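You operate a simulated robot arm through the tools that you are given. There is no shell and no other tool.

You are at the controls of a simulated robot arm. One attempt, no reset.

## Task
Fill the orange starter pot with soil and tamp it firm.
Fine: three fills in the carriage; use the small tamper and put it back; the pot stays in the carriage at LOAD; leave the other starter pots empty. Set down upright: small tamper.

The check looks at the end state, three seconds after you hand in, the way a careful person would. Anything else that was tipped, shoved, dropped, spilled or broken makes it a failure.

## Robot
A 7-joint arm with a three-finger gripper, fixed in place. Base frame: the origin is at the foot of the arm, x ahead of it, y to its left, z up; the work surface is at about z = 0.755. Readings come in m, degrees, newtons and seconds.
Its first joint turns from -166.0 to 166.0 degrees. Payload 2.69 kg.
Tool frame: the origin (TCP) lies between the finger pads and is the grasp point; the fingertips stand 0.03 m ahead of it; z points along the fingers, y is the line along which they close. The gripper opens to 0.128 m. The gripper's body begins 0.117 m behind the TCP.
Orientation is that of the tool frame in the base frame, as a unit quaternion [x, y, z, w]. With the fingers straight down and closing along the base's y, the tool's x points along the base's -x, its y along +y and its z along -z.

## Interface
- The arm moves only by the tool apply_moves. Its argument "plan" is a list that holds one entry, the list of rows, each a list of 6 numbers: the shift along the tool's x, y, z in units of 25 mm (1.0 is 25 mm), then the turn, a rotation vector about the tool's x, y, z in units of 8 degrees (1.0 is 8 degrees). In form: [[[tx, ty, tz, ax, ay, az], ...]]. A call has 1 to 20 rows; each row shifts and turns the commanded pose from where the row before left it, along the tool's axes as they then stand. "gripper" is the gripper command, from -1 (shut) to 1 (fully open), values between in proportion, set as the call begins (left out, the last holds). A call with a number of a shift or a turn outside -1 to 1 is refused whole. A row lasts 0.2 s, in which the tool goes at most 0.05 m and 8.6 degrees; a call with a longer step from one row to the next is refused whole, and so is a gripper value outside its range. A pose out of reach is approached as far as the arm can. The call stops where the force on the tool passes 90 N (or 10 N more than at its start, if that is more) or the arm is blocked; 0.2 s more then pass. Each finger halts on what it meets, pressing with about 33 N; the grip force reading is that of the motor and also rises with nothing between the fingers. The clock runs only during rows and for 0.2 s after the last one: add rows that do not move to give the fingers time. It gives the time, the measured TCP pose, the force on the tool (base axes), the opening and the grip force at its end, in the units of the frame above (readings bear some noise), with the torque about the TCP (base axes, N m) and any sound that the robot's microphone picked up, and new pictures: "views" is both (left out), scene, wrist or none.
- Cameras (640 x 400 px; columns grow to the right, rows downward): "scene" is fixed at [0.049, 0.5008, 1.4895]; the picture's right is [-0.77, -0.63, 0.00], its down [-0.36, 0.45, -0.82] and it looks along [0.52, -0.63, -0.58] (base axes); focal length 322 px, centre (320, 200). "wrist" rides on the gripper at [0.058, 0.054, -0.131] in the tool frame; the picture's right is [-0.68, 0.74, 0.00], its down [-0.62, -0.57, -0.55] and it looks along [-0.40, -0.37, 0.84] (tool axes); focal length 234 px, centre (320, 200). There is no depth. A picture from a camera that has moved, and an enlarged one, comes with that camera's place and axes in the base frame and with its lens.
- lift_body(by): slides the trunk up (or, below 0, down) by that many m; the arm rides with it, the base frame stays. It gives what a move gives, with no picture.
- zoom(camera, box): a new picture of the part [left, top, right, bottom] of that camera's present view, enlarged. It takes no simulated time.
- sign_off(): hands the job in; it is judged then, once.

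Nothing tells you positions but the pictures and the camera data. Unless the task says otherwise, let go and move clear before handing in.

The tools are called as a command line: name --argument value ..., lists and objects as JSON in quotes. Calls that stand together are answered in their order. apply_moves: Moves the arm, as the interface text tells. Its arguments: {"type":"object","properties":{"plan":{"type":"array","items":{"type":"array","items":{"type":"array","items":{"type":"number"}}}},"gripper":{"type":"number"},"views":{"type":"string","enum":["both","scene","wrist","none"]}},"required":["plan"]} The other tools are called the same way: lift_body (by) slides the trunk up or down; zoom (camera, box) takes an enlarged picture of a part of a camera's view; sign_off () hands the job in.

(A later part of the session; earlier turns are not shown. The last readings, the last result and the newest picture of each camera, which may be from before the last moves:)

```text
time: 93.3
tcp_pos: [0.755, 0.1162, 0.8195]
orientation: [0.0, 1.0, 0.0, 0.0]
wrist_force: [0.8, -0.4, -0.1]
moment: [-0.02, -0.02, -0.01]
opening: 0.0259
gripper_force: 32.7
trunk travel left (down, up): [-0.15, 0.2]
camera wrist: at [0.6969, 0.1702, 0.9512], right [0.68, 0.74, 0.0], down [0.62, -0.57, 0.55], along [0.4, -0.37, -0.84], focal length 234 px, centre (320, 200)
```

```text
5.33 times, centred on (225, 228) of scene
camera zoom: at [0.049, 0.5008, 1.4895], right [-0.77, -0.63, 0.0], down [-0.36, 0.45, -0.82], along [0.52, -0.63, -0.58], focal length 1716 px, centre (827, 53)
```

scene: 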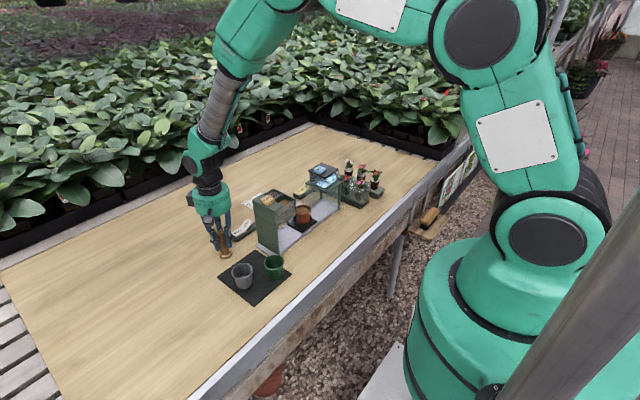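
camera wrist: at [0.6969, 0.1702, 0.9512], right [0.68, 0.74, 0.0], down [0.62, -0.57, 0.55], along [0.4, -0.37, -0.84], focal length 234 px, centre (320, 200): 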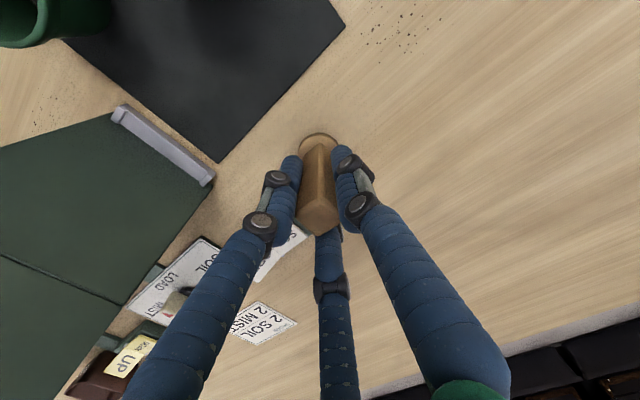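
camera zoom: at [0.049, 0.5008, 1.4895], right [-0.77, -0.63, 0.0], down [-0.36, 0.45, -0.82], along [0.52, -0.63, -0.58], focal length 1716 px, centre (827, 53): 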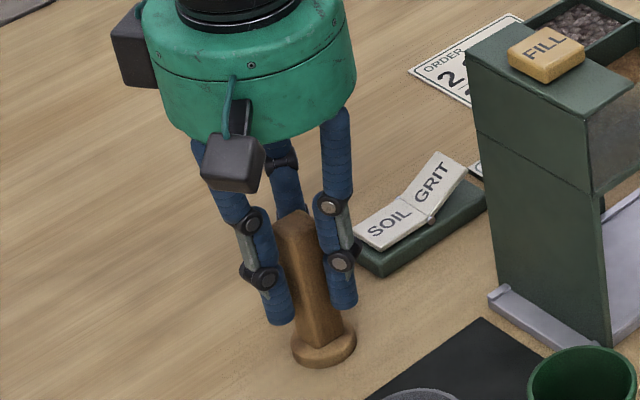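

The grip is clean: opening 0.026 and almost no side force. I'll lift the tamper.

apply_moves --plan '[[[0, 0, -0.2, 0, 0, 0], [0, 0, -0.5, 0, 0, 0], [0, 0, -0.8, 0, 0, 0], [0, 0, -0.9, 0, 0, 0], [0, 0, -0.9, 0, 0, 0], [0, 0, -0.9, 0, 0, 0], [0, 0, -0.9, 0, 0, 0], [0, 0, -0.9, 0, 0, 0], [0, 0, -0.9, 0, 0, 0], [0, 0, -0.9, 0, 0, 0], [0, 0, -0.7, 0, 0, 0], [0, 0, 0, 0, 0, 0]]]'

zoom --camera "wrist" --box '[240, 100, 400, 220]'

zoom --camera "scene" --box '[180, 100, 270, 200]'

```text
time: 95.9
tcp_pos: [0.7554, 0.1171, 1.0352]
orientation: [0.001, 1.0, 0.001, 0.0]
wrist_force: [0.2, 0.3, -0.9]
moment: [-0.01, 0.0, 0.02]
opening: 0.0259
gripper_force: 33.0
trunk travel left (down, up): [-0.15, 0.2]
camera wrist: at [0.6973, 0.1711, 1.1662], right [0.68, 0.74, 0.0], down [0.62, -0.57, 0.55], along [0.4, -0.37, -0.84], focal length 234 px, centre (320, 200)
```

scene: 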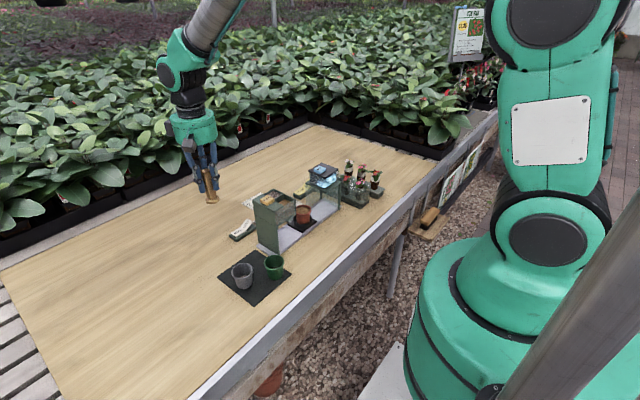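
wrist: 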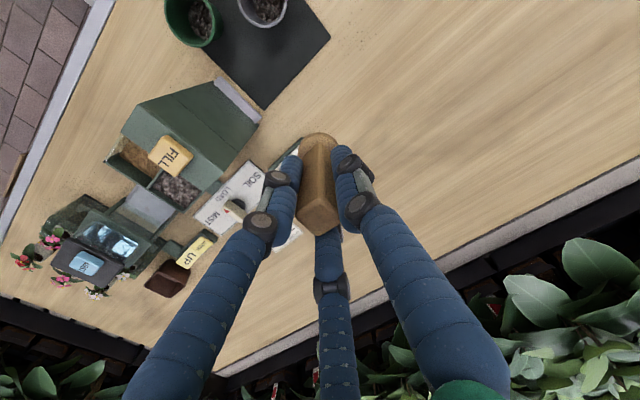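

```text
3.33 times, centred on (320, 160) of wrist
camera zoom: at [0.6973, 0.1711, 1.1662], right [0.68, 0.74, 0.0], down [0.62, -0.57, 0.55], along [0.4, -0.37, -0.84], focal length 781 px, centre (320, 333)
```

zoom: 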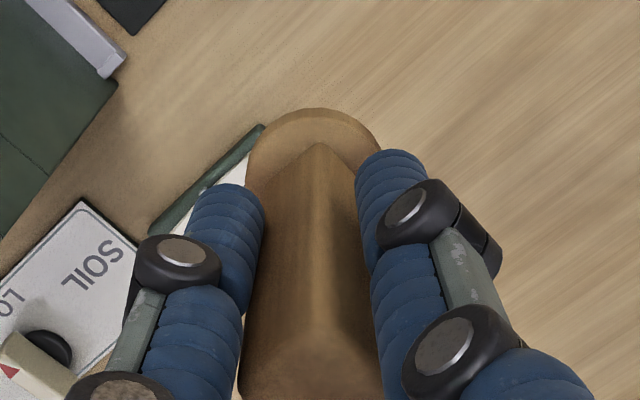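

```text
4.00 times, centred on (225, 150) of scene
camera zoom: at [0.049, 0.5008, 1.4895], right [-0.77, -0.63, 0.0], down [-0.36, 0.45, -0.82], along [0.52, -0.63, -0.58], focal length 1287 px, centre (700, 400)
```

zoom: 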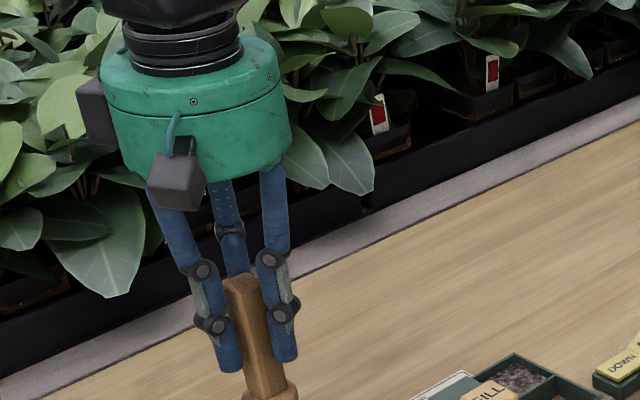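

The tamper is held upright. I'll carry it high over the machine to a spot where the wrist camera can see the pot in the carriage.

apply_moves --plan '[[[0, 0, -0.9, 0, 0, 0], [0.17, -0.945, 0, 0, 0, 0], [0.17, -0.945, 0, 0, 0, 0], [0.17, -0.945, 0, 0, 0, 0], [0.17, -0.945, 0, 0, 0, 0], [0.17, -0.945, 0, 0, 0, 0], [0.17, -0.945, 0, 0, 0, 0], [0.17, -0.945, 0, 0, 0, 0], [0.17, -0.945, 0, 0, 0, 0], [0.17, -0.945, 0, 0, 0, 0], [0.17, -0.945, 0, 0, 0, 0], [0.17, -0.945, 0, 0, 0, 0], [0.17, -0.945, 0, 0, 0, 0], [0.17, -0.945, 0, 0, 0, 0], [0, 0, 0, 0, 0, 0], [0, 0, 0, 0, 0, 0]]]'

zoom --camera "wrist" --box '[240, 30, 400, 150]'

zoom --camera "scene" --box '[270, 180, 350, 240]'

```text
time: 99.3
tcp_pos: [0.7017, -0.1877, 1.0563]
orientation: [0.0, 1.0, 0.001, 0.0]
wrist_force: [-0.3, -0.6, -0.3]
moment: [0.02, -0.04, -0.02]
opening: 0.026
gripper_force: 33.4
trunk travel left (down, up): [-0.15, 0.2]
camera wrist: at [0.6425, -0.1347, 1.1877], right [0.68, 0.74, 0.0], down [0.62, -0.57, 0.55], along [0.4, -0.37, -0.84], focal length 234 px, centre (320, 200)
```

scene: 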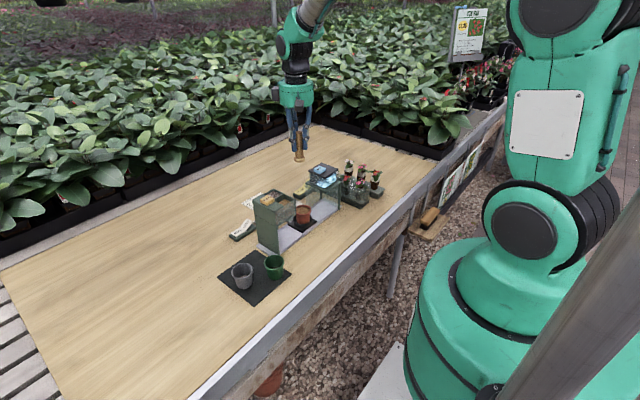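
wrist: 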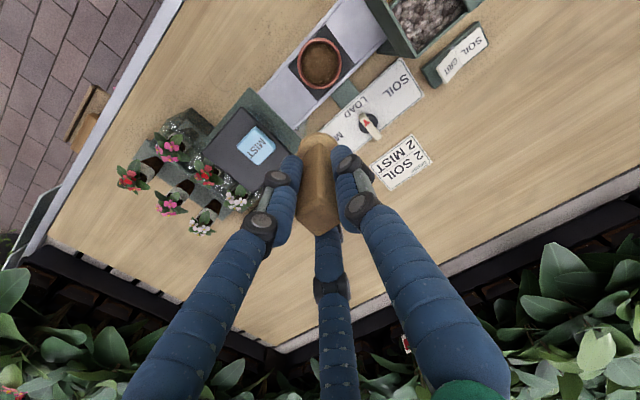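

```text
3.33 times, centred on (320, 90) of wrist
camera zoom: at [0.6425, -0.1347, 1.1877], right [0.68, 0.74, 0.0], down [0.62, -0.57, 0.55], along [0.4, -0.37, -0.84], focal length 781 px, centre (320, 567)
```

zoom: 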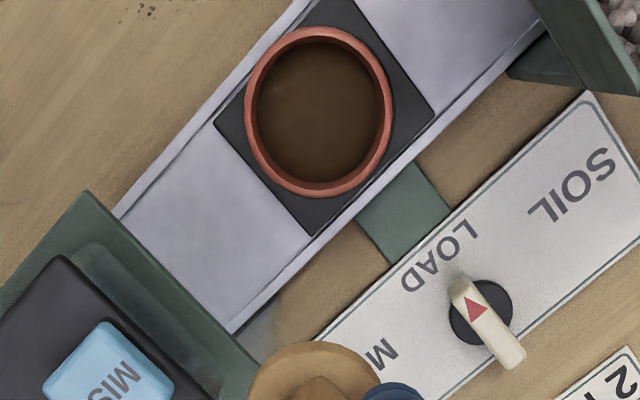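

```text
6.67 times, centred on (310, 210) of scene
camera zoom: at [0.049, 0.5008, 1.4895], right [-0.77, -0.63, 0.0], down [-0.36, 0.45, -0.82], along [0.52, -0.63, -0.58], focal length 2144 px, centre (387, 133)
```

zoom: 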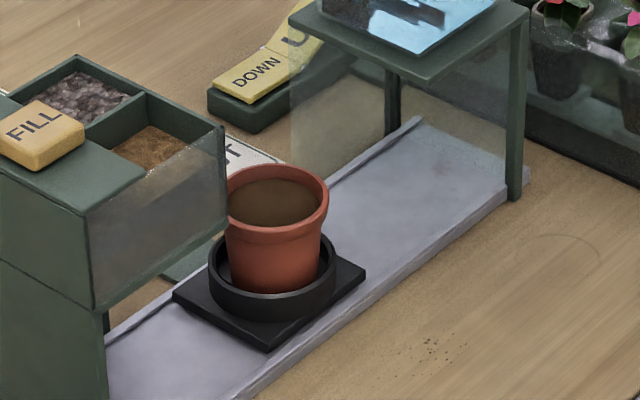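

The pot rim centre is near (0.657, -0.148), with soil just below the rim. I'll bring the tamper over the pot, with the flange about 2 cm above the rim, to check alignment.

apply_moves --plan '[[[0.87, 0.77, 0, 0, 0, 0], [0.87, 0.77, 0, 0, 0, 0], [0, 0, 0.8, 0, 0, 0], [0, 0, 0.8, 0, 0, 0], [0, 0, 0.8, 0, 0, 0], [0, 0, 0.8, 0, 0, 0], [0, 0, 0.8, 0, 0, 0], [0, 0, 0.8, 0, 0, 0], [0, 0, 0.7, 0, 0, 0], [0, 0, 0, 0, 0, 0], [0, 0, 0, 0, 0, 0]]]'

zoom --camera "wrist" --box '[240, 60, 400, 180]'

zoom --camera "scene" --box '[275, 170, 335, 230]'

```text
time: 101.7
tcp_pos: [0.6583, -0.1505, 0.9191]
orientation: [0.0, 1.0, 0.001, -0.001]
wrist_force: [0.4, -0.4, -0.2]
moment: [-0.05, -0.02, -0.04]
opening: 0.0257
gripper_force: 32.9
trunk travel left (down, up): [-0.15, 0.2]
camera wrist: at [0.5994, -0.0963, 1.0498], right [0.68, 0.74, 0.0], down [0.62, -0.57, 0.55], along [0.4, -0.37, -0.84], focal length 234 px, centre (320, 200)
```

scene: 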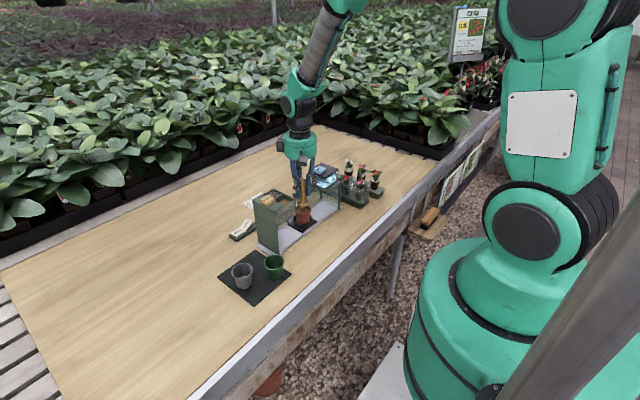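
wrist: 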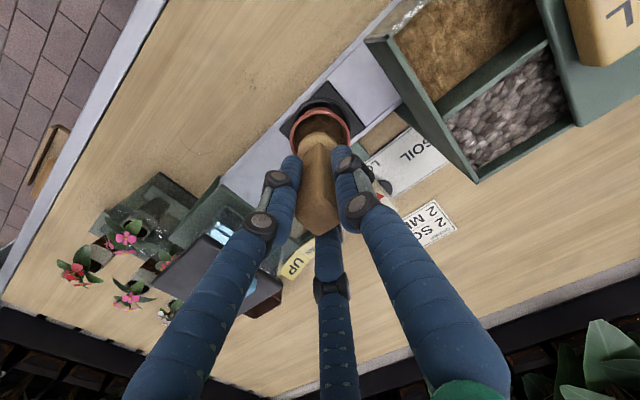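

```text
3.33 times, centred on (320, 120) of wrist
camera zoom: at [0.5994, -0.0963, 1.0498], right [0.68, 0.74, 0.0], down [0.62, -0.57, 0.55], along [0.4, -0.37, -0.84], focal length 781 px, centre (320, 467)
```

zoom: 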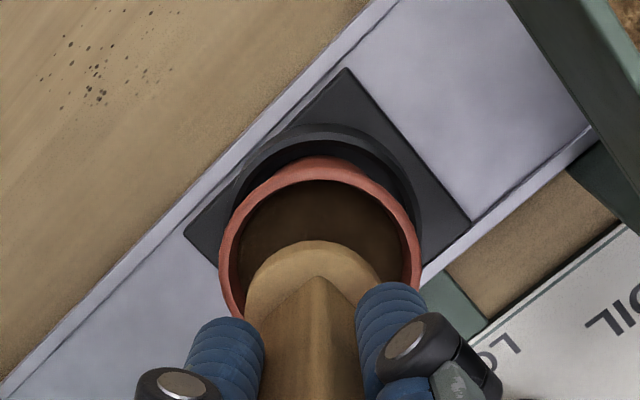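

```text
6.67 times, centred on (305, 200) of scene
camera zoom: at [0.049, 0.5008, 1.4895], right [-0.77, -0.63, 0.0], down [-0.36, 0.45, -0.82], along [0.52, -0.63, -0.58], focal length 2144 px, centre (420, 200)
```

zoom: 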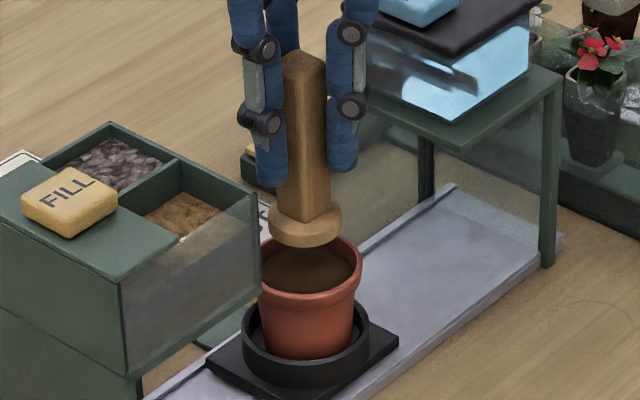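

The flange sits about 3 mm off the pot centre toward +x. I'll correct that and lower to the rim level, then check again.

apply_moves --plan '[[[0.12, 0.08, 0.2, 0, 0, 0], [0, 0, 0.3, 0, 0, 0], [0, 0, 0.2, 0, 0, 0], [0, 0, 0, 0, 0, 0]]]' --views "none"

zoom --camera "wrist" --box '[240, 60, 400, 180]'

zoom --camera "scene" --box '[285, 195, 325, 235]'

```text
time: 102.7
tcp_pos: [0.6546, -0.1468, 0.9018]
orientation: [0.0, 1.0, 0.0, 0.0]
wrist_force: [-0.2, -0.9, -0.8]
moment: [-0.04, 0.0, -0.07]
opening: 0.0258
gripper_force: 32.9
trunk travel left (down, up): [-0.15, 0.2]
```

```text
3.33 times, centred on (320, 120) of wrist
camera zoom: at [0.596, -0.0937, 1.033], right [0.68, 0.74, 0.0], down [0.62, -0.57, 0.55], along [0.4, -0.37, -0.84], focal length 781 px, centre (320, 467)
```

zoom: 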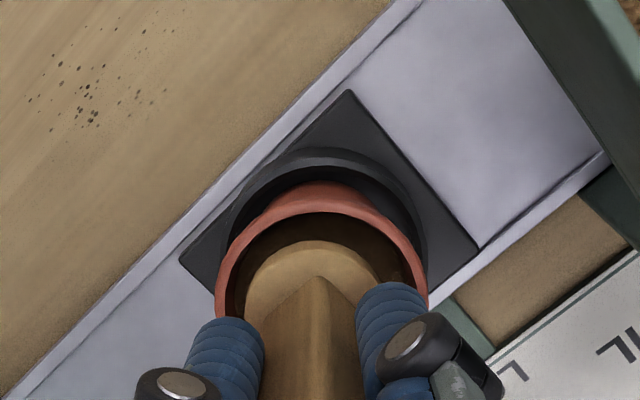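

```text
10.00 times, centred on (305, 215) of scene
camera zoom: at [0.049, 0.5008, 1.4895], right [-0.77, -0.63, 0.0], down [-0.36, 0.45, -0.82], along [0.52, -0.63, -0.58], focal length 3217 px, centre (470, 50)
```

zoom: 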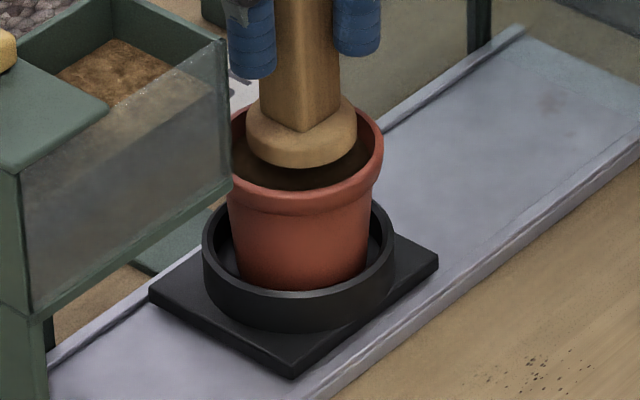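

The flange is centred over the soil. I'll lower into the pot in small steps, watching the force.

apply_moves --plan '[[[0, 0, 0.15, 0, 0, 0], [0, 0, 0.1, 0, 0, 0], [0, 0, 0, 0, 0, 0]]]' --views "none"

zoom --camera "scene" --box '[285, 195, 325, 235]'

apply_moves --plan '[[[0, 0, 0.1, 0, 0, 0], [0, 0, 0, 0, 0, 0]]]' --views "none"

zoom --camera "scene" --box '[285, 195, 325, 235]'

```text
time: 103.5
tcp_pos: [0.6557, -0.1485, 0.8942]
orientation: [-0.001, 1.0, 0.0, 0.0]
wrist_force: [0.0, 0.4, -1.6]
moment: [-0.01, 0.02, 0.0]
opening: 0.0257
gripper_force: 32.9
trunk travel left (down, up): [-0.15, 0.2]
```

```text
10.00 times, centred on (305, 215) of scene
camera zoom: at [0.049, 0.5008, 1.4895], right [-0.77, -0.63, 0.0], down [-0.36, 0.45, -0.82], along [0.52, -0.63, -0.58], focal length 3217 px, centre (470, 50)
```

zoom: 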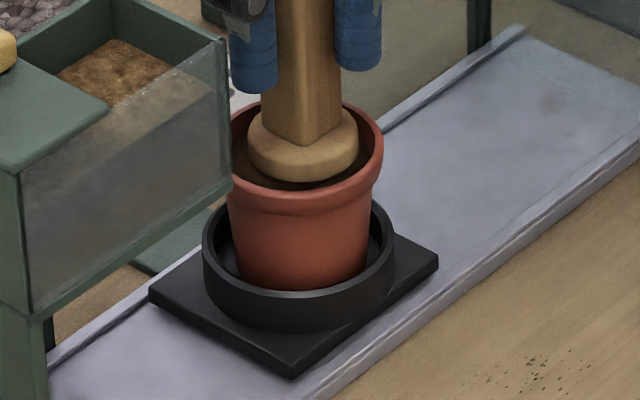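

```text
time: 104.1
tcp_pos: [0.6541, -0.1481, 0.8937]
orientation: [0.001, 1.0, 0.0, 0.0]
wrist_force: [-0.2, -0.1, -1.0]
moment: [0.01, 0.01, -0.03]
opening: 0.0256
gripper_force: 33.1
trunk travel left (down, up): [-0.15, 0.2]
```

```text
10.00 times, centred on (305, 215) of scene
camera zoom: at [0.049, 0.5008, 1.4895], right [-0.77, -0.63, 0.0], down [-0.36, 0.45, -0.82], along [0.52, -0.63, -0.58], focal length 3217 px, centre (470, 50)
```

zoom: 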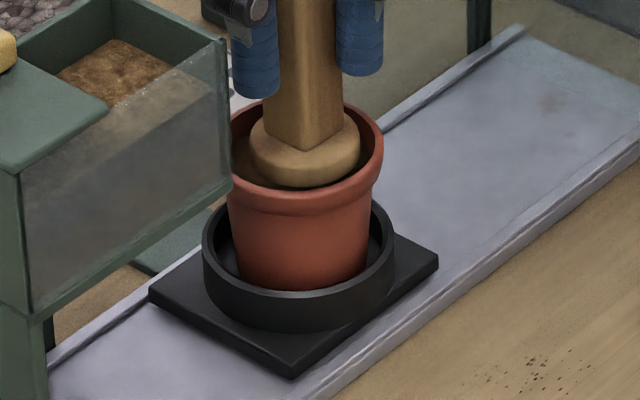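

apply_moves --plan '[[[0, 0, 0.08, 0, 0, 0], [0, 0, 0, 0, 0, 0]]]' --views "none"

apply_moves --plan '[[[0, 0, 0.08, 0, 0, 0], [0, 0, 0, 0, 0, 0]]]' --views "none"

zoom --camera "scene" --box '[285, 195, 325, 235]'

```text
time: 104.7
tcp_pos: [0.6552, -0.1485, 0.8914]
orientation: [0.0, 1.0, 0.0, 0.0]
wrist_force: [-0.1, 0.5, -1.2]
moment: [-0.02, -0.03, -0.01]
opening: 0.0259
gripper_force: 32.9
trunk travel left (down, up): [-0.15, 0.2]
```

```text
time: 105.3
tcp_pos: [0.6557, -0.1481, 0.89]
orientation: [0.0, 1.0, 0.0, 0.0]
wrist_force: [-0.3, 0.3, 1.9]
moment: [0.05, 0.04, 0.02]
opening: 0.0259
gripper_force: 32.5
trunk travel left (down, up): [-0.15, 0.2]
```

```text
10.00 times, centred on (305, 215) of scene
camera zoom: at [0.049, 0.5008, 1.4895], right [-0.77, -0.63, 0.0], down [-0.36, 0.45, -0.82], along [0.52, -0.63, -0.58], focal length 3217 px, centre (470, 50)
```

zoom: 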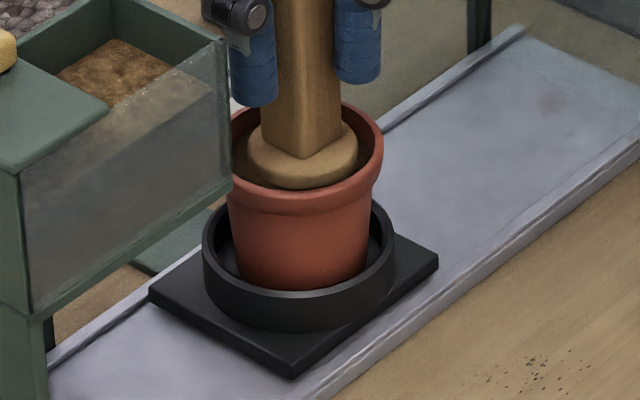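

The tamper is in contact with the soil. I'll press down gradually and watch the force for firmness and slip.

apply_moves --plan '[[[0, 0, 0.1, 0, 0, 0], [0, 0, 0, 0, 0, 0]]]' --views "none"

zoom --camera "scene" --box '[285, 185, 325, 225]'

apply_moves --plan '[[[0, 0, 0.1, 0, 0, 0], [0, 0, 0, 0, 0, 0]]]' --views "none"

zoom --camera "scene" --box '[285, 185, 325, 225]'

```text
time: 105.9
tcp_pos: [0.6552, -0.1488, 0.8867]
orientation: [0.001, 1.0, 0.0, 0.0]
wrist_force: [1.0, -1.2, 1.1]
moment: [0.07, -0.05, 0.01]
opening: 0.0258
gripper_force: 32.9
trunk travel left (down, up): [-0.15, 0.2]
```

```text
10.00 times, centred on (305, 205) of scene
camera zoom: at [0.049, 0.5008, 1.4895], right [-0.77, -0.63, 0.0], down [-0.36, 0.45, -0.82], along [0.52, -0.63, -0.58], focal length 3217 px, centre (470, 150)
```

zoom: 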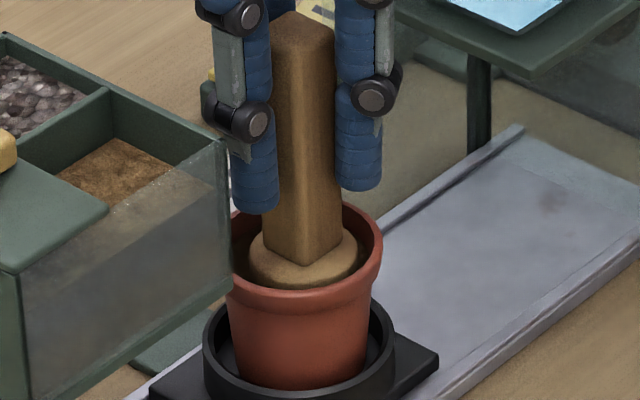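

```text
time: 106.5
tcp_pos: [0.6553, -0.1492, 0.8862]
orientation: [0.001, 1.0, 0.0, 0.002]
wrist_force: [-3.1, 0.7, 28.1]
moment: [0.08, 0.24, -0.01]
opening: 0.0256
gripper_force: 33.7
trunk travel left (down, up): [-0.15, 0.2]
```

```text
10.00 times, centred on (305, 205) of scene
camera zoom: at [0.049, 0.5008, 1.4895], right [-0.77, -0.63, 0.0], down [-0.36, 0.45, -0.82], along [0.52, -0.63, -0.58], focal length 3217 px, centre (470, 150)
```

zoom: 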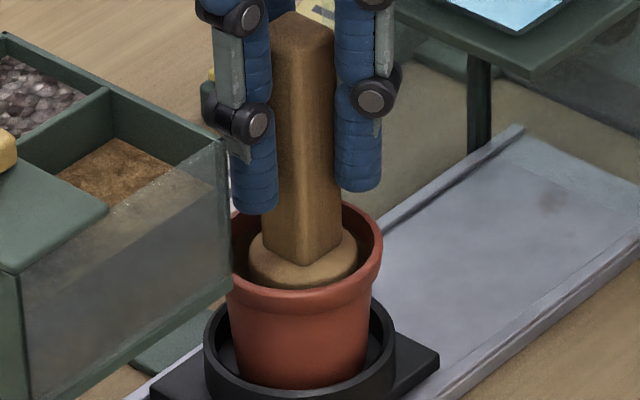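

Firm resistance of 28 N. I'll press a little more to make sure the soil is firm.

apply_moves --plan '[[[0, 0, 0.05, 0, 0, 0], [0, 0, 0, 0, 0, 0], [0, 0, 0, 0, 0, 0]]]' --views "scene"

zoom --camera "scene" --box '[285, 185, 325, 225]'

zoom --camera "wrist" --box '[240, 60, 400, 180]'

```text
time: 107.3
tcp_pos: [0.6546, -0.1489, 0.8831]
orientation: [0.0, 1.0, 0.0, 0.002]
wrist_force: [2.5, -1.1, 33.8]
moment: [-0.15, -0.14, -0.03]
opening: 0.0258
gripper_force: 33.0
trunk travel left (down, up): [-0.15, 0.2]
```

scene: 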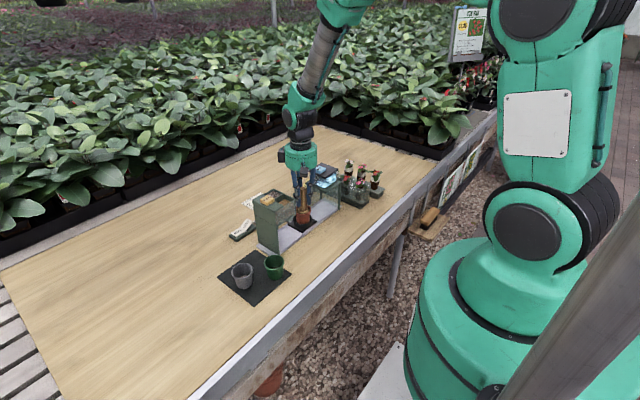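

```text
10.00 times, centred on (305, 205) of scene
camera zoom: at [0.049, 0.5008, 1.4895], right [-0.77, -0.63, 0.0], down [-0.36, 0.45, -0.82], along [0.52, -0.63, -0.58], focal length 3217 px, centre (470, 150)
```

zoom: 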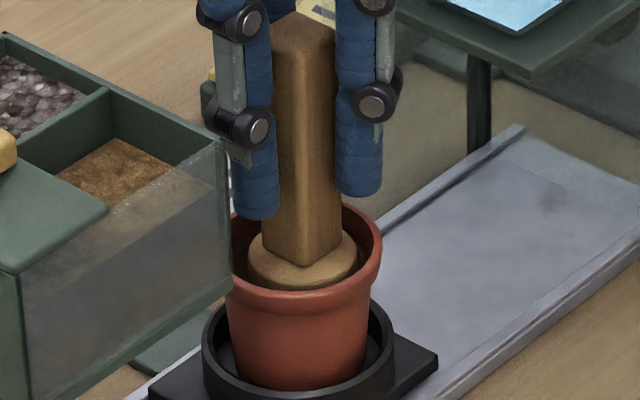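

```text
3.33 times, centred on (320, 120) of wrist
camera zoom: at [0.5961, -0.0948, 1.0153], right [0.68, 0.74, 0.0], down [0.61, -0.56, 0.55], along [0.41, -0.37, -0.83], focal length 781 px, centre (320, 467)
```

zoom: 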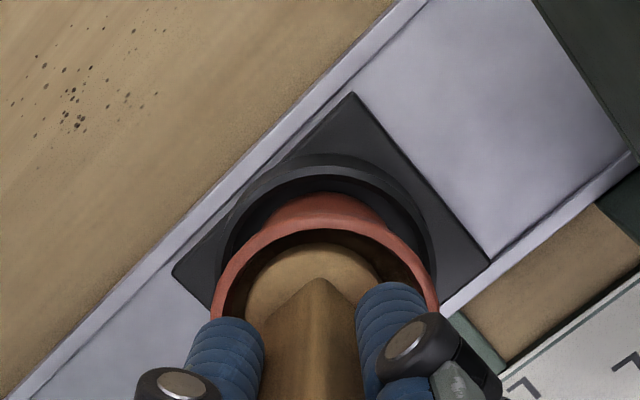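

The fingers started to slip at about 34 N, so that's a firm tamp. I'll lift the tamper and inspect the soil surface.

apply_moves --plan '[[[0, 0, -0.1, 0, 0, 0], [0, 0, -0.3, 0, 0, 0], [0, 0, -0.6, 0, 0, 0], [0, 0, -0.8, 0, 0, 0], [0, 0, -0.8, 0, 0, 0], [0, 0, 0, 0, 0, 0]]]'

zoom --camera "scene" --box '[270, 160, 340, 230]'

zoom --camera "wrist" --box '[240, 60, 400, 180]'

```text
time: 108.7
tcp_pos: [0.6539, -0.1486, 0.9481]
orientation: [0.0, 1.0, -0.001, 0.0]
wrist_force: [0.0, -0.5, -0.1]
moment: [0.03, -0.02, 0.0]
opening: 0.0259
gripper_force: 33.1
trunk travel left (down, up): [-0.15, 0.2]
camera wrist: at [0.5949, -0.0944, 1.0794], right [0.68, 0.74, 0.0], down [0.62, -0.57, 0.55], along [0.4, -0.37, -0.84], focal length 234 px, centre (320, 200)
```

scene: 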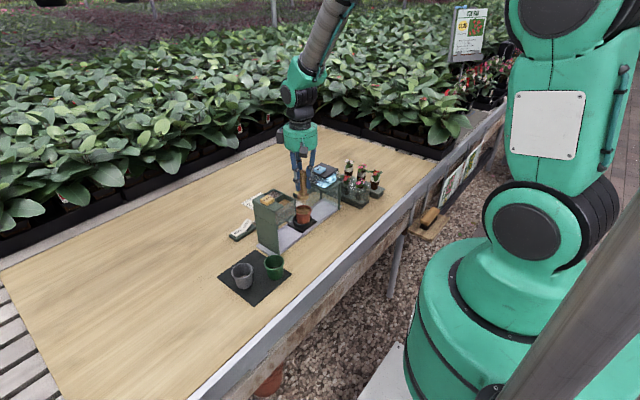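
wrist: 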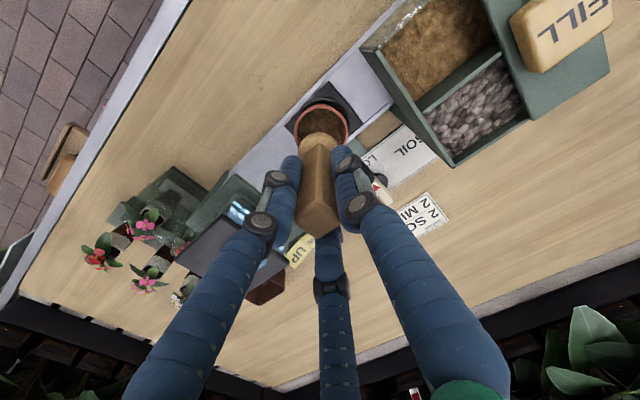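

```text
5.71 times, centred on (305, 195) of scene
camera zoom: at [0.049, 0.5008, 1.4895], right [-0.77, -0.63, 0.0], down [-0.36, 0.45, -0.82], along [0.52, -0.63, -0.58], focal length 1838 px, centre (406, 229)
```

zoom: 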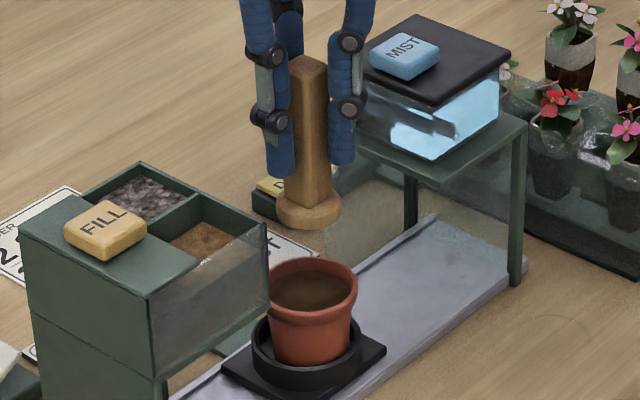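

```text
3.33 times, centred on (320, 120) of wrist
camera zoom: at [0.5949, -0.0944, 1.0794], right [0.68, 0.74, 0.0], down [0.62, -0.57, 0.55], along [0.4, -0.37, -0.84], focal length 781 px, centre (320, 467)
```

zoom: 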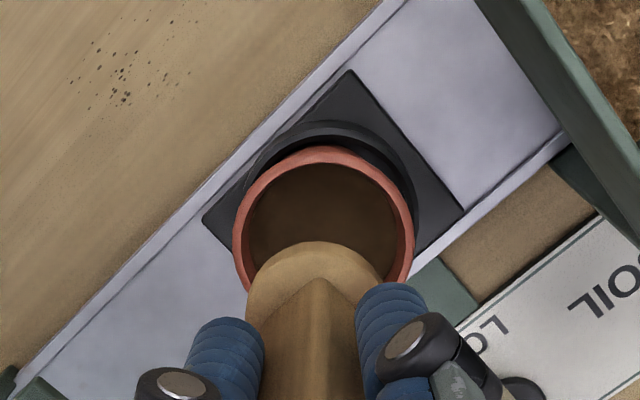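

zoom --camera "scene" --box '[270, 180, 350, 240]'

zoom --camera "scene" --box '[290, 200, 320, 225]'

```text
6.67 times, centred on (310, 210) of scene
camera zoom: at [0.049, 0.5008, 1.4895], right [-0.77, -0.63, 0.0], down [-0.36, 0.45, -0.82], along [0.52, -0.63, -0.58], focal length 2144 px, centre (387, 133)
```

zoom: 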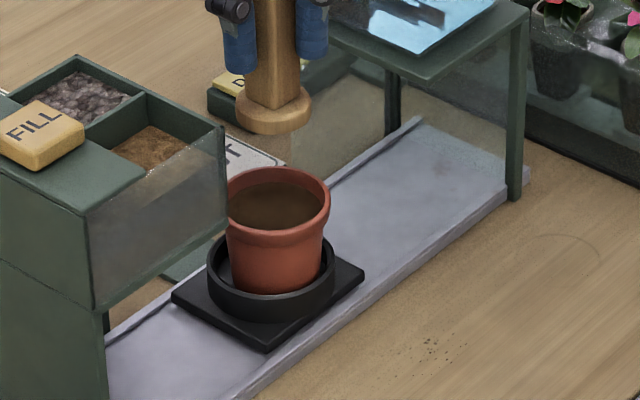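

```text
16.00 times, centred on (305, 212) of scene
camera zoom: at [0.049, 0.5008, 1.4895], right [-0.77, -0.63, 0.0], down [-0.36, 0.45, -0.82], along [0.52, -0.63, -0.58], focal length 5147 px, centre (560, 0)
```

zoom: 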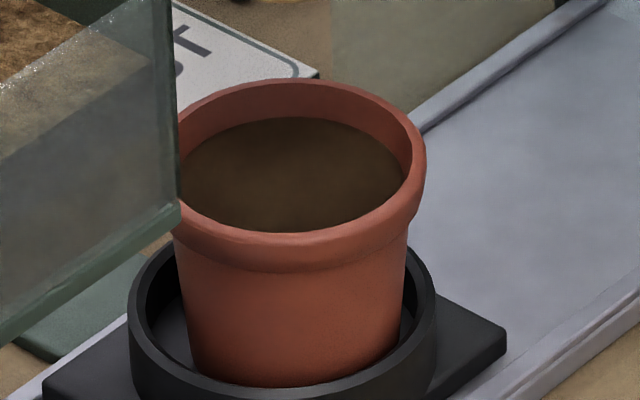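

The soil surface has sunk a little and looks level. I'll press once more to confirm it's firm, i.e. stiff right at contact.

apply_moves --plan '[[[0, 0, 0.6, 0, 0, 0], [0, 0, 0.6, 0, 0, 0], [0, 0, 0.6, 0, 0, 0], [0, 0, 0.5, 0, 0, 0], [0, 0, 0.1, 0, 0, 0], [0, 0, 0, 0, 0, 0]]]' --views "none"

apply_moves --plan '[[[0, 0, 0.08, 0, 0, 0], [0, 0, 0, 0, 0, 0]]]' --views "none"

zoom --camera "scene" --box '[285, 185, 325, 225]'

```text
time: 110.1
tcp_pos: [0.6544, -0.1493, 0.8874]
orientation: [0.0, 1.0, 0.0, 0.0]
wrist_force: [-0.7, 0.4, -0.6]
moment: [-0.01, 0.0, 0.0]
opening: 0.0257
gripper_force: 33.0
trunk travel left (down, up): [-0.15, 0.2]
```

```text
time: 110.7
tcp_pos: [0.6539, -0.1493, 0.885]
orientation: [0.001, 1.0, 0.0, -0.001]
wrist_force: [-0.3, -0.7, -1.7]
moment: [-0.02, 0.03, 0.01]
opening: 0.0258
gripper_force: 33.2
trunk travel left (down, up): [-0.15, 0.2]
```

```text
10.00 times, centred on (305, 205) of scene
camera zoom: at [0.049, 0.5008, 1.4895], right [-0.77, -0.63, 0.0], down [-0.36, 0.45, -0.82], along [0.52, -0.63, -0.58], focal length 3217 px, centre (470, 150)
```

zoom: 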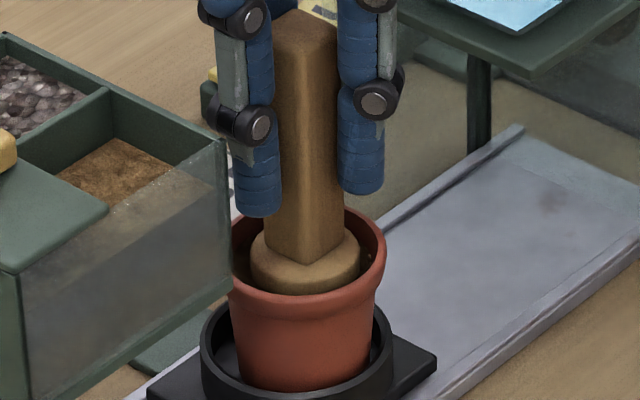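

apply_moves --plan '[[[0, 0, 0.08, 0, 0, 0], [0, 0, 0, 0, 0, 0]]]' --views "none"

apply_moves --plan '[[[0, 0, 0.08, 0, 0, 0], [0, 0, 0, 0, 0, 0]]]' --views "none"

zoom --camera "scene" --box '[285, 185, 325, 225]'

```text
time: 111.3
tcp_pos: [0.6553, -0.1482, 0.8831]
orientation: [0.0, 1.0, 0.0, 0.001]
wrist_force: [-1.8, -0.4, 14.7]
moment: [-0.12, 0.21, 0.03]
opening: 0.0258
gripper_force: 32.6
trunk travel left (down, up): [-0.15, 0.2]
```

```text
time: 111.9
tcp_pos: [0.654, -0.1484, 0.8832]
orientation: [0.0, 1.0, -0.001, 0.001]
wrist_force: [-2.0, -0.7, 33.2]
moment: [-0.15, 0.16, -0.02]
opening: 0.0257
gripper_force: 33.1
trunk travel left (down, up): [-0.15, 0.2]
```

```text
10.00 times, centred on (305, 205) of scene
camera zoom: at [0.049, 0.5008, 1.4895], right [-0.77, -0.63, 0.0], down [-0.36, 0.45, -0.82], along [0.52, -0.63, -0.58], focal length 3217 px, centre (470, 150)
```

zoom: 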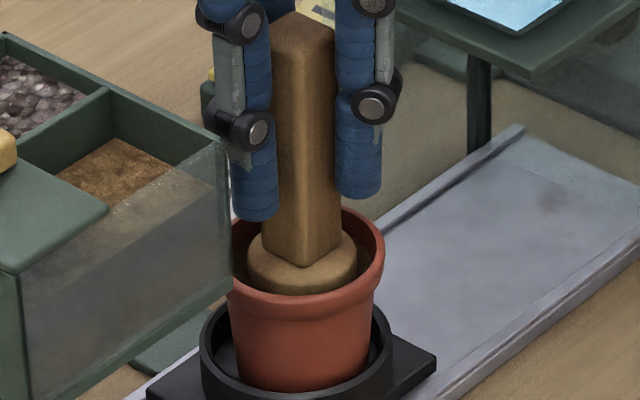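

The soil is stiff at contact with no further sinking, so it's firm. I'll lift out straight up and carry the tamper back.

apply_moves --plan '[[[0, 0, -0.1, 0, 0, 0], [0, 0, -0.3, 0, 0, 0], [0, 0, -0.6, 0, 0, 0], [0, 0, -0.9, 0, 0, 0], [0, 0, -0.9, 0, 0, 0], [0, 0, -0.9, 0, 0, 0], [0, 0, -0.9, 0, 0, 0], [0, 0, -0.9, 0, 0, 0], [0, 0, -0.9, 0, 0, 0], [0, 0, -0.8, 0, 0, 0], [0, 0, 0, 0, 0, 0]]]'

zoom --camera "scene" --box '[270, 180, 350, 240]'

zoom --camera "wrist" --box '[240, 60, 400, 180]'

```text
time: 114.3
tcp_pos: [0.6559, -0.1488, 1.0617]
orientation: [0.0, 1.0, 0.0, 0.0]
wrist_force: [-0.2, 1.0, -0.5]
moment: [-0.03, -0.02, -0.02]
opening: 0.026
gripper_force: 32.8
trunk travel left (down, up): [-0.15, 0.2]
camera wrist: at [0.5976, -0.095, 1.1934], right [0.68, 0.74, 0.0], down [0.62, -0.57, 0.55], along [0.4, -0.37, -0.84], focal length 234 px, centre (320, 200)
```

scene: 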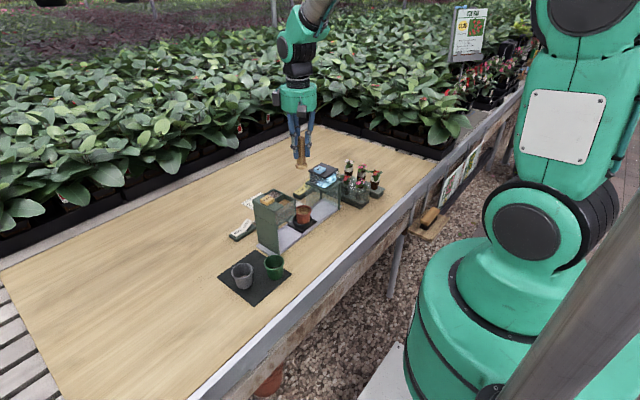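
wrist: 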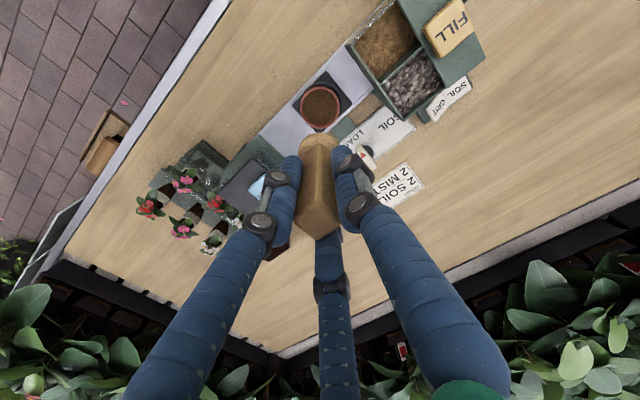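

```text
6.67 times, centred on (310, 210) of scene
camera zoom: at [0.049, 0.5008, 1.4895], right [-0.77, -0.63, 0.0], down [-0.36, 0.45, -0.82], along [0.52, -0.63, -0.58], focal length 2144 px, centre (387, 133)
```

zoom: 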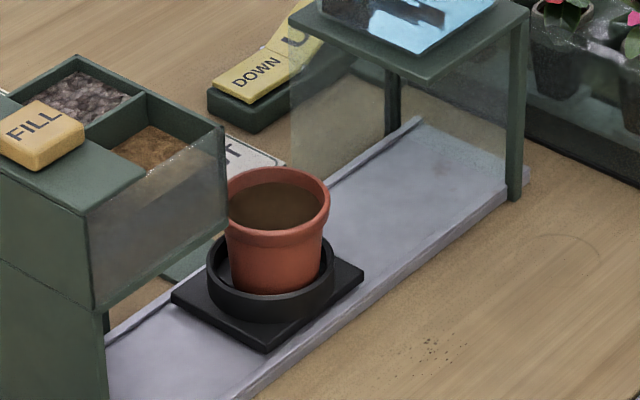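

```text
3.33 times, centred on (320, 120) of wrist
camera zoom: at [0.5976, -0.095, 1.1934], right [0.68, 0.74, 0.0], down [0.62, -0.57, 0.55], along [0.4, -0.37, -0.84], focal length 781 px, centre (320, 467)
```

zoom: 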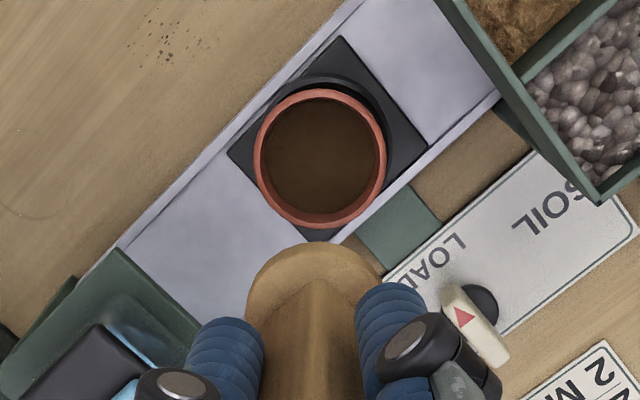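

The pot and carriage are undisturbed. I'll carry the tamper back over its original spot.

apply_moves --plan '[[[-0.362, 0.965, 0, 0, 0, 0], [-0.362, 0.965, 0, 0, 0, 0], [-0.362, 0.965, 0, 0, 0, 0], [-0.362, 0.965, 0, 0, 0, 0], [-0.362, 0.965, 0, 0, 0, 0], [-0.362, 0.965, 0, 0, 0, 0], [-0.362, 0.965, 0, 0, 0, 0], [-0.362, 0.965, 0, 0, 0, 0], [-0.362, 0.965, 0, 0, 0, 0], [-0.362, 0.965, 0, 0, 0, 0], [-0.362, 0.965, 0, 0, 0, 0], [0, 0, 0, 0, 0, 0], [0, 0, 0, 0, 0, 0]]]' --views "none"

apply_moves --plan '[[[0, 0, 0.8, 0, 0, 0], [0, 0, 0.8, 0, 0, 0], [0, 0, 0.8, 0, 0, 0], [0, 0, 0.8, 0, 0, 0], [0, 0, 0.8, 0, 0, 0], [0, 0, 0.8, 0, 0, 0], [0, 0, 0.8, 0, 0, 0], [0, 0, 0.8, 0, 0, 0], [0, 0, 0.8, 0, 0, 0], [0, 0, 0.8, 0, 0, 0], [0, 0, 0.8, 0, 0, 0], [0, 0, 0, 0, 0, 0], [0, 0, 0, 0, 0, 0]]]'

zoom --camera "scene" --box '[190, 190, 260, 265]'

zoom --camera "wrist" --box '[240, 100, 400, 220]'

```text
time: 117.1
tcp_pos: [0.7535, 0.1159, 1.0627]
orientation: [0.0, 1.0, 0.0, 0.001]
wrist_force: [-0.2, 0.0, -0.7]
moment: [0.01, -0.02, 0.01]
opening: 0.0258
gripper_force: 33.0
trunk travel left (down, up): [-0.15, 0.2]
```

```text
time: 119.9
tcp_pos: [0.7544, 0.1166, 0.8402]
orientation: [0.0, 1.0, 0.0, 0.0]
wrist_force: [0.6, -0.4, -0.1]
moment: [0.03, 0.0, 0.02]
opening: 0.0258
gripper_force: 32.6
trunk travel left (down, up): [-0.15, 0.2]
camera wrist: at [0.695, 0.1707, 0.9717], right [0.68, 0.74, 0.0], down [0.62, -0.57, 0.55], along [0.4, -0.37, -0.84], focal length 234 px, centre (320, 200)
```

scene: 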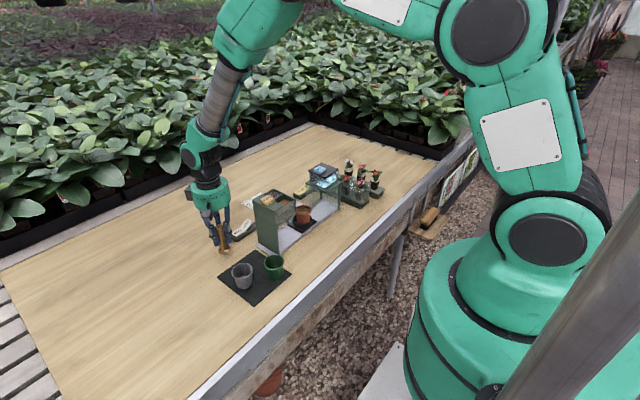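
wrist: 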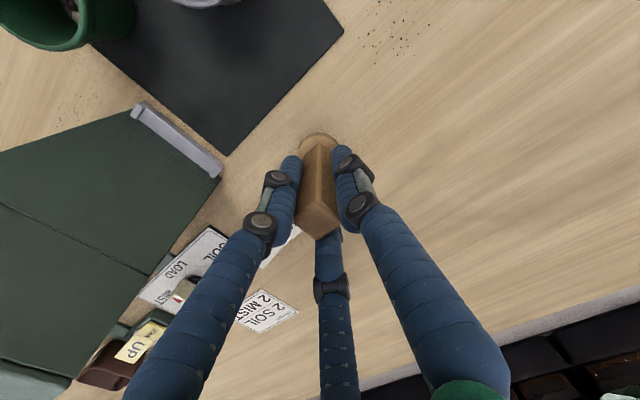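

```text
5.33 times, centred on (225, 228) of scene
camera zoom: at [0.049, 0.5008, 1.4895], right [-0.77, -0.63, 0.0], down [-0.36, 0.45, -0.82], along [0.52, -0.63, -0.58], focal length 1716 px, centre (827, 53)
```

zoom: 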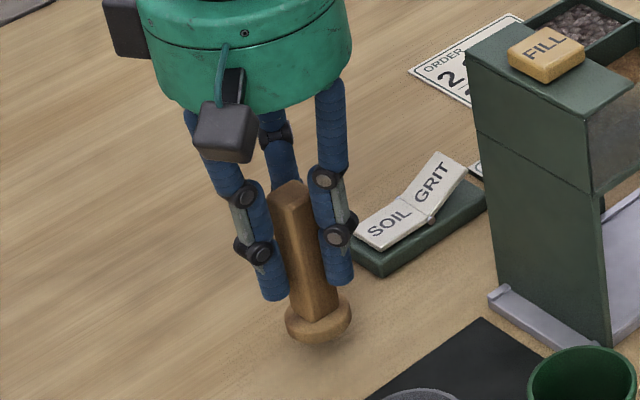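

```text
3.33 times, centred on (320, 160) of wrist
camera zoom: at [0.695, 0.1707, 0.9717], right [0.68, 0.74, 0.0], down [0.62, -0.57, 0.55], along [0.4, -0.37, -0.84], focal length 781 px, centre (320, 333)
```

zoom: 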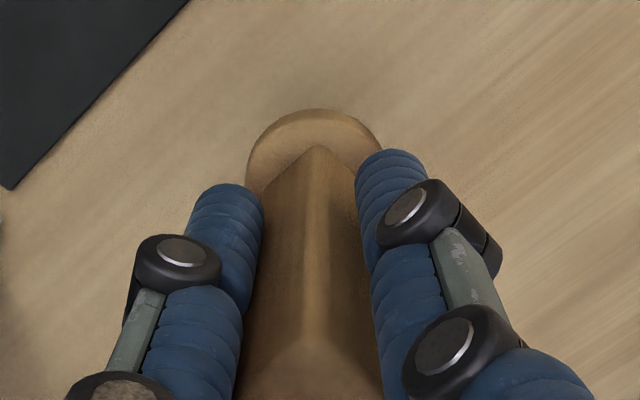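

apply_moves --plan '[[[-0.08, 0, 0.3, 0, 0, 0], [0, 0, 0.3, 0, 0, 0], [0, 0, 0, 0, 0, 0]]]' --views "none"

apply_moves --plan '[[[0, 0, 0.1, 0, 0, 0], [0, 0, 0, 0, 0, 0]]]' --views "none"

apply_moves --plan '[[[0, 0, 0.08, 0, 0, 0], [0, 0, 0, 0, 0, 0]]]' --views "none"

zoom --camera "scene" --box '[190, 190, 260, 265]'

```text
time: 120.7
tcp_pos: [0.7552, 0.1156, 0.8247]
orientation: [0.0, 1.0, -0.001, 0.0]
wrist_force: [0.3, 0.2, -1.1]
moment: [0.05, -0.01, -0.04]
opening: 0.0257
gripper_force: 32.8
trunk travel left (down, up): [-0.15, 0.2]
```

```text
time: 121.3
tcp_pos: [0.7569, 0.1168, 0.8233]
orientation: [0.0, 1.0, 0.0, 0.0]
wrist_force: [-0.7, -0.9, -0.5]
moment: [0.03, -0.01, 0.04]
opening: 0.026
gripper_force: 32.9
trunk travel left (down, up): [-0.15, 0.2]
```

```text
time: 121.9
tcp_pos: [0.7557, 0.1164, 0.8212]
orientation: [0.0, 1.0, 0.001, 0.0]
wrist_force: [-0.4, 0.1, -0.4]
moment: [0.0, 0.01, 0.0]
opening: 0.026
gripper_force: 32.7
trunk travel left (down, up): [-0.15, 0.2]
```

```text
5.33 times, centred on (225, 228) of scene
camera zoom: at [0.049, 0.5008, 1.4895], right [-0.77, -0.63, 0.0], down [-0.36, 0.45, -0.82], along [0.52, -0.63, -0.58], focal length 1716 px, centre (827, 53)
```

zoom: 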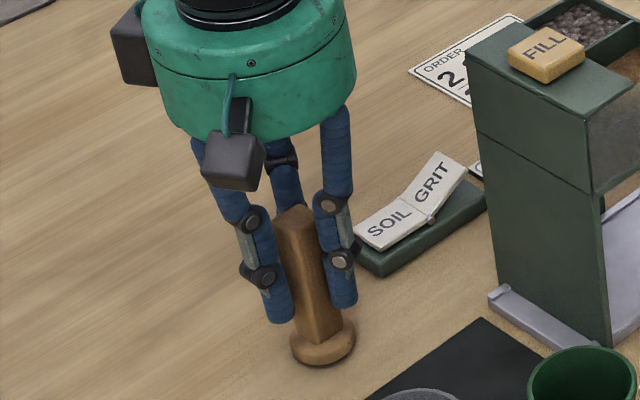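

apply_moves --plan '[[[0, 0, 0.06, 0, 0, 0], [0, 0, 0, 0, 0, 0]]]' --views "none"

apply_moves --plan '[[[0, 0, 0.06, 0, 0, 0], [0, 0, 0, 0, 0, 0]]]' --views "none"

zoom --camera "scene" --box '[205, 220, 245, 265]'

```text
time: 122.5
tcp_pos: [0.7558, 0.1161, 0.8196]
orientation: [0.0, 1.0, 0.001, -0.001]
wrist_force: [0.0, -0.3, -1.1]
moment: [-0.03, 0.04, 0.02]
opening: 0.0258
gripper_force: 33.2
trunk travel left (down, up): [-0.15, 0.2]
```

```text
time: 123.1
tcp_pos: [0.7561, 0.1167, 0.8172]
orientation: [0.0, 1.0, 0.0, 0.0]
wrist_force: [-0.8, -0.2, -0.5]
moment: [0.01, -0.03, -0.03]
opening: 0.0259
gripper_force: 33.3
trunk travel left (down, up): [-0.15, 0.2]
```

```text
8.89 times, centred on (225, 242) of scene
camera zoom: at [0.049, 0.5008, 1.4895], right [-0.77, -0.63, 0.0], down [-0.36, 0.45, -0.82], along [0.52, -0.63, -0.58], focal length 2859 px, centre (1164, -178)
```

zoom: 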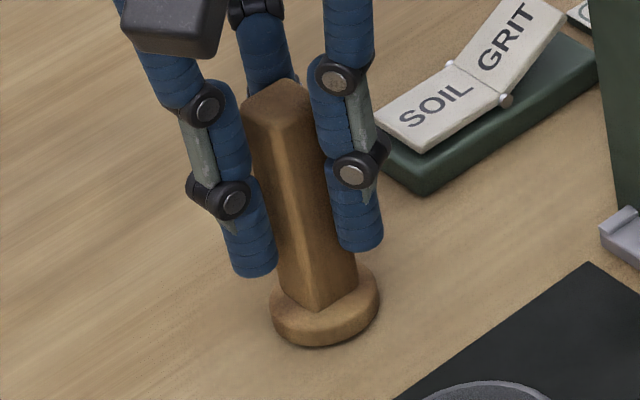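

apply_moves --plan '[[[0, 0, 0.04, 0, 0, 0], [0, 0, 0, 0, 0, 0]]]' --views "none"

apply_moves --plan '[[[0, 0, 0.04, 0, 0, 0], [0, 0, 0, 0, 0, 0]]]' --views "none"

zoom --camera "scene" --box '[205, 220, 245, 265]'

```text
time: 123.7
tcp_pos: [0.7572, 0.1165, 0.8176]
orientation: [0.0, 1.0, 0.0, 0.0]
wrist_force: [0.5, -0.1, 0.6]
moment: [-0.01, -0.02, 0.0]
opening: 0.0257
gripper_force: 33.0
trunk travel left (down, up): [-0.15, 0.2]
```

```text
time: 124.3
tcp_pos: [0.7557, 0.1169, 0.8176]
orientation: [0.0, 1.0, 0.0, 0.0]
wrist_force: [-0.7, 1.0, 3.5]
moment: [-0.03, 0.08, 0.0]
opening: 0.0257
gripper_force: 32.3
trunk travel left (down, up): [-0.15, 0.2]
```

```text
8.89 times, centred on (225, 242) of scene
camera zoom: at [0.049, 0.5008, 1.4895], right [-0.77, -0.63, 0.0], down [-0.36, 0.45, -0.82], along [0.52, -0.63, -0.58], focal length 2859 px, centre (1164, -178)
```

zoom: 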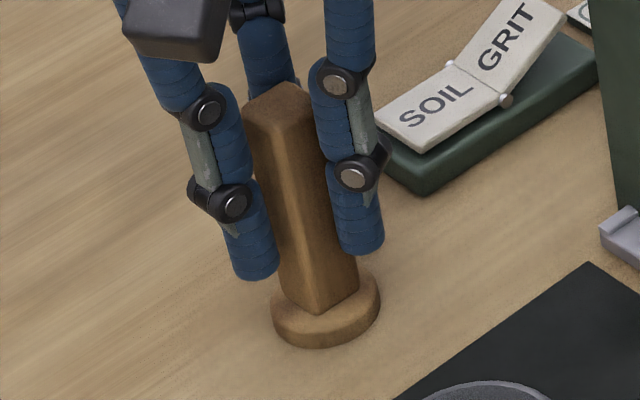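

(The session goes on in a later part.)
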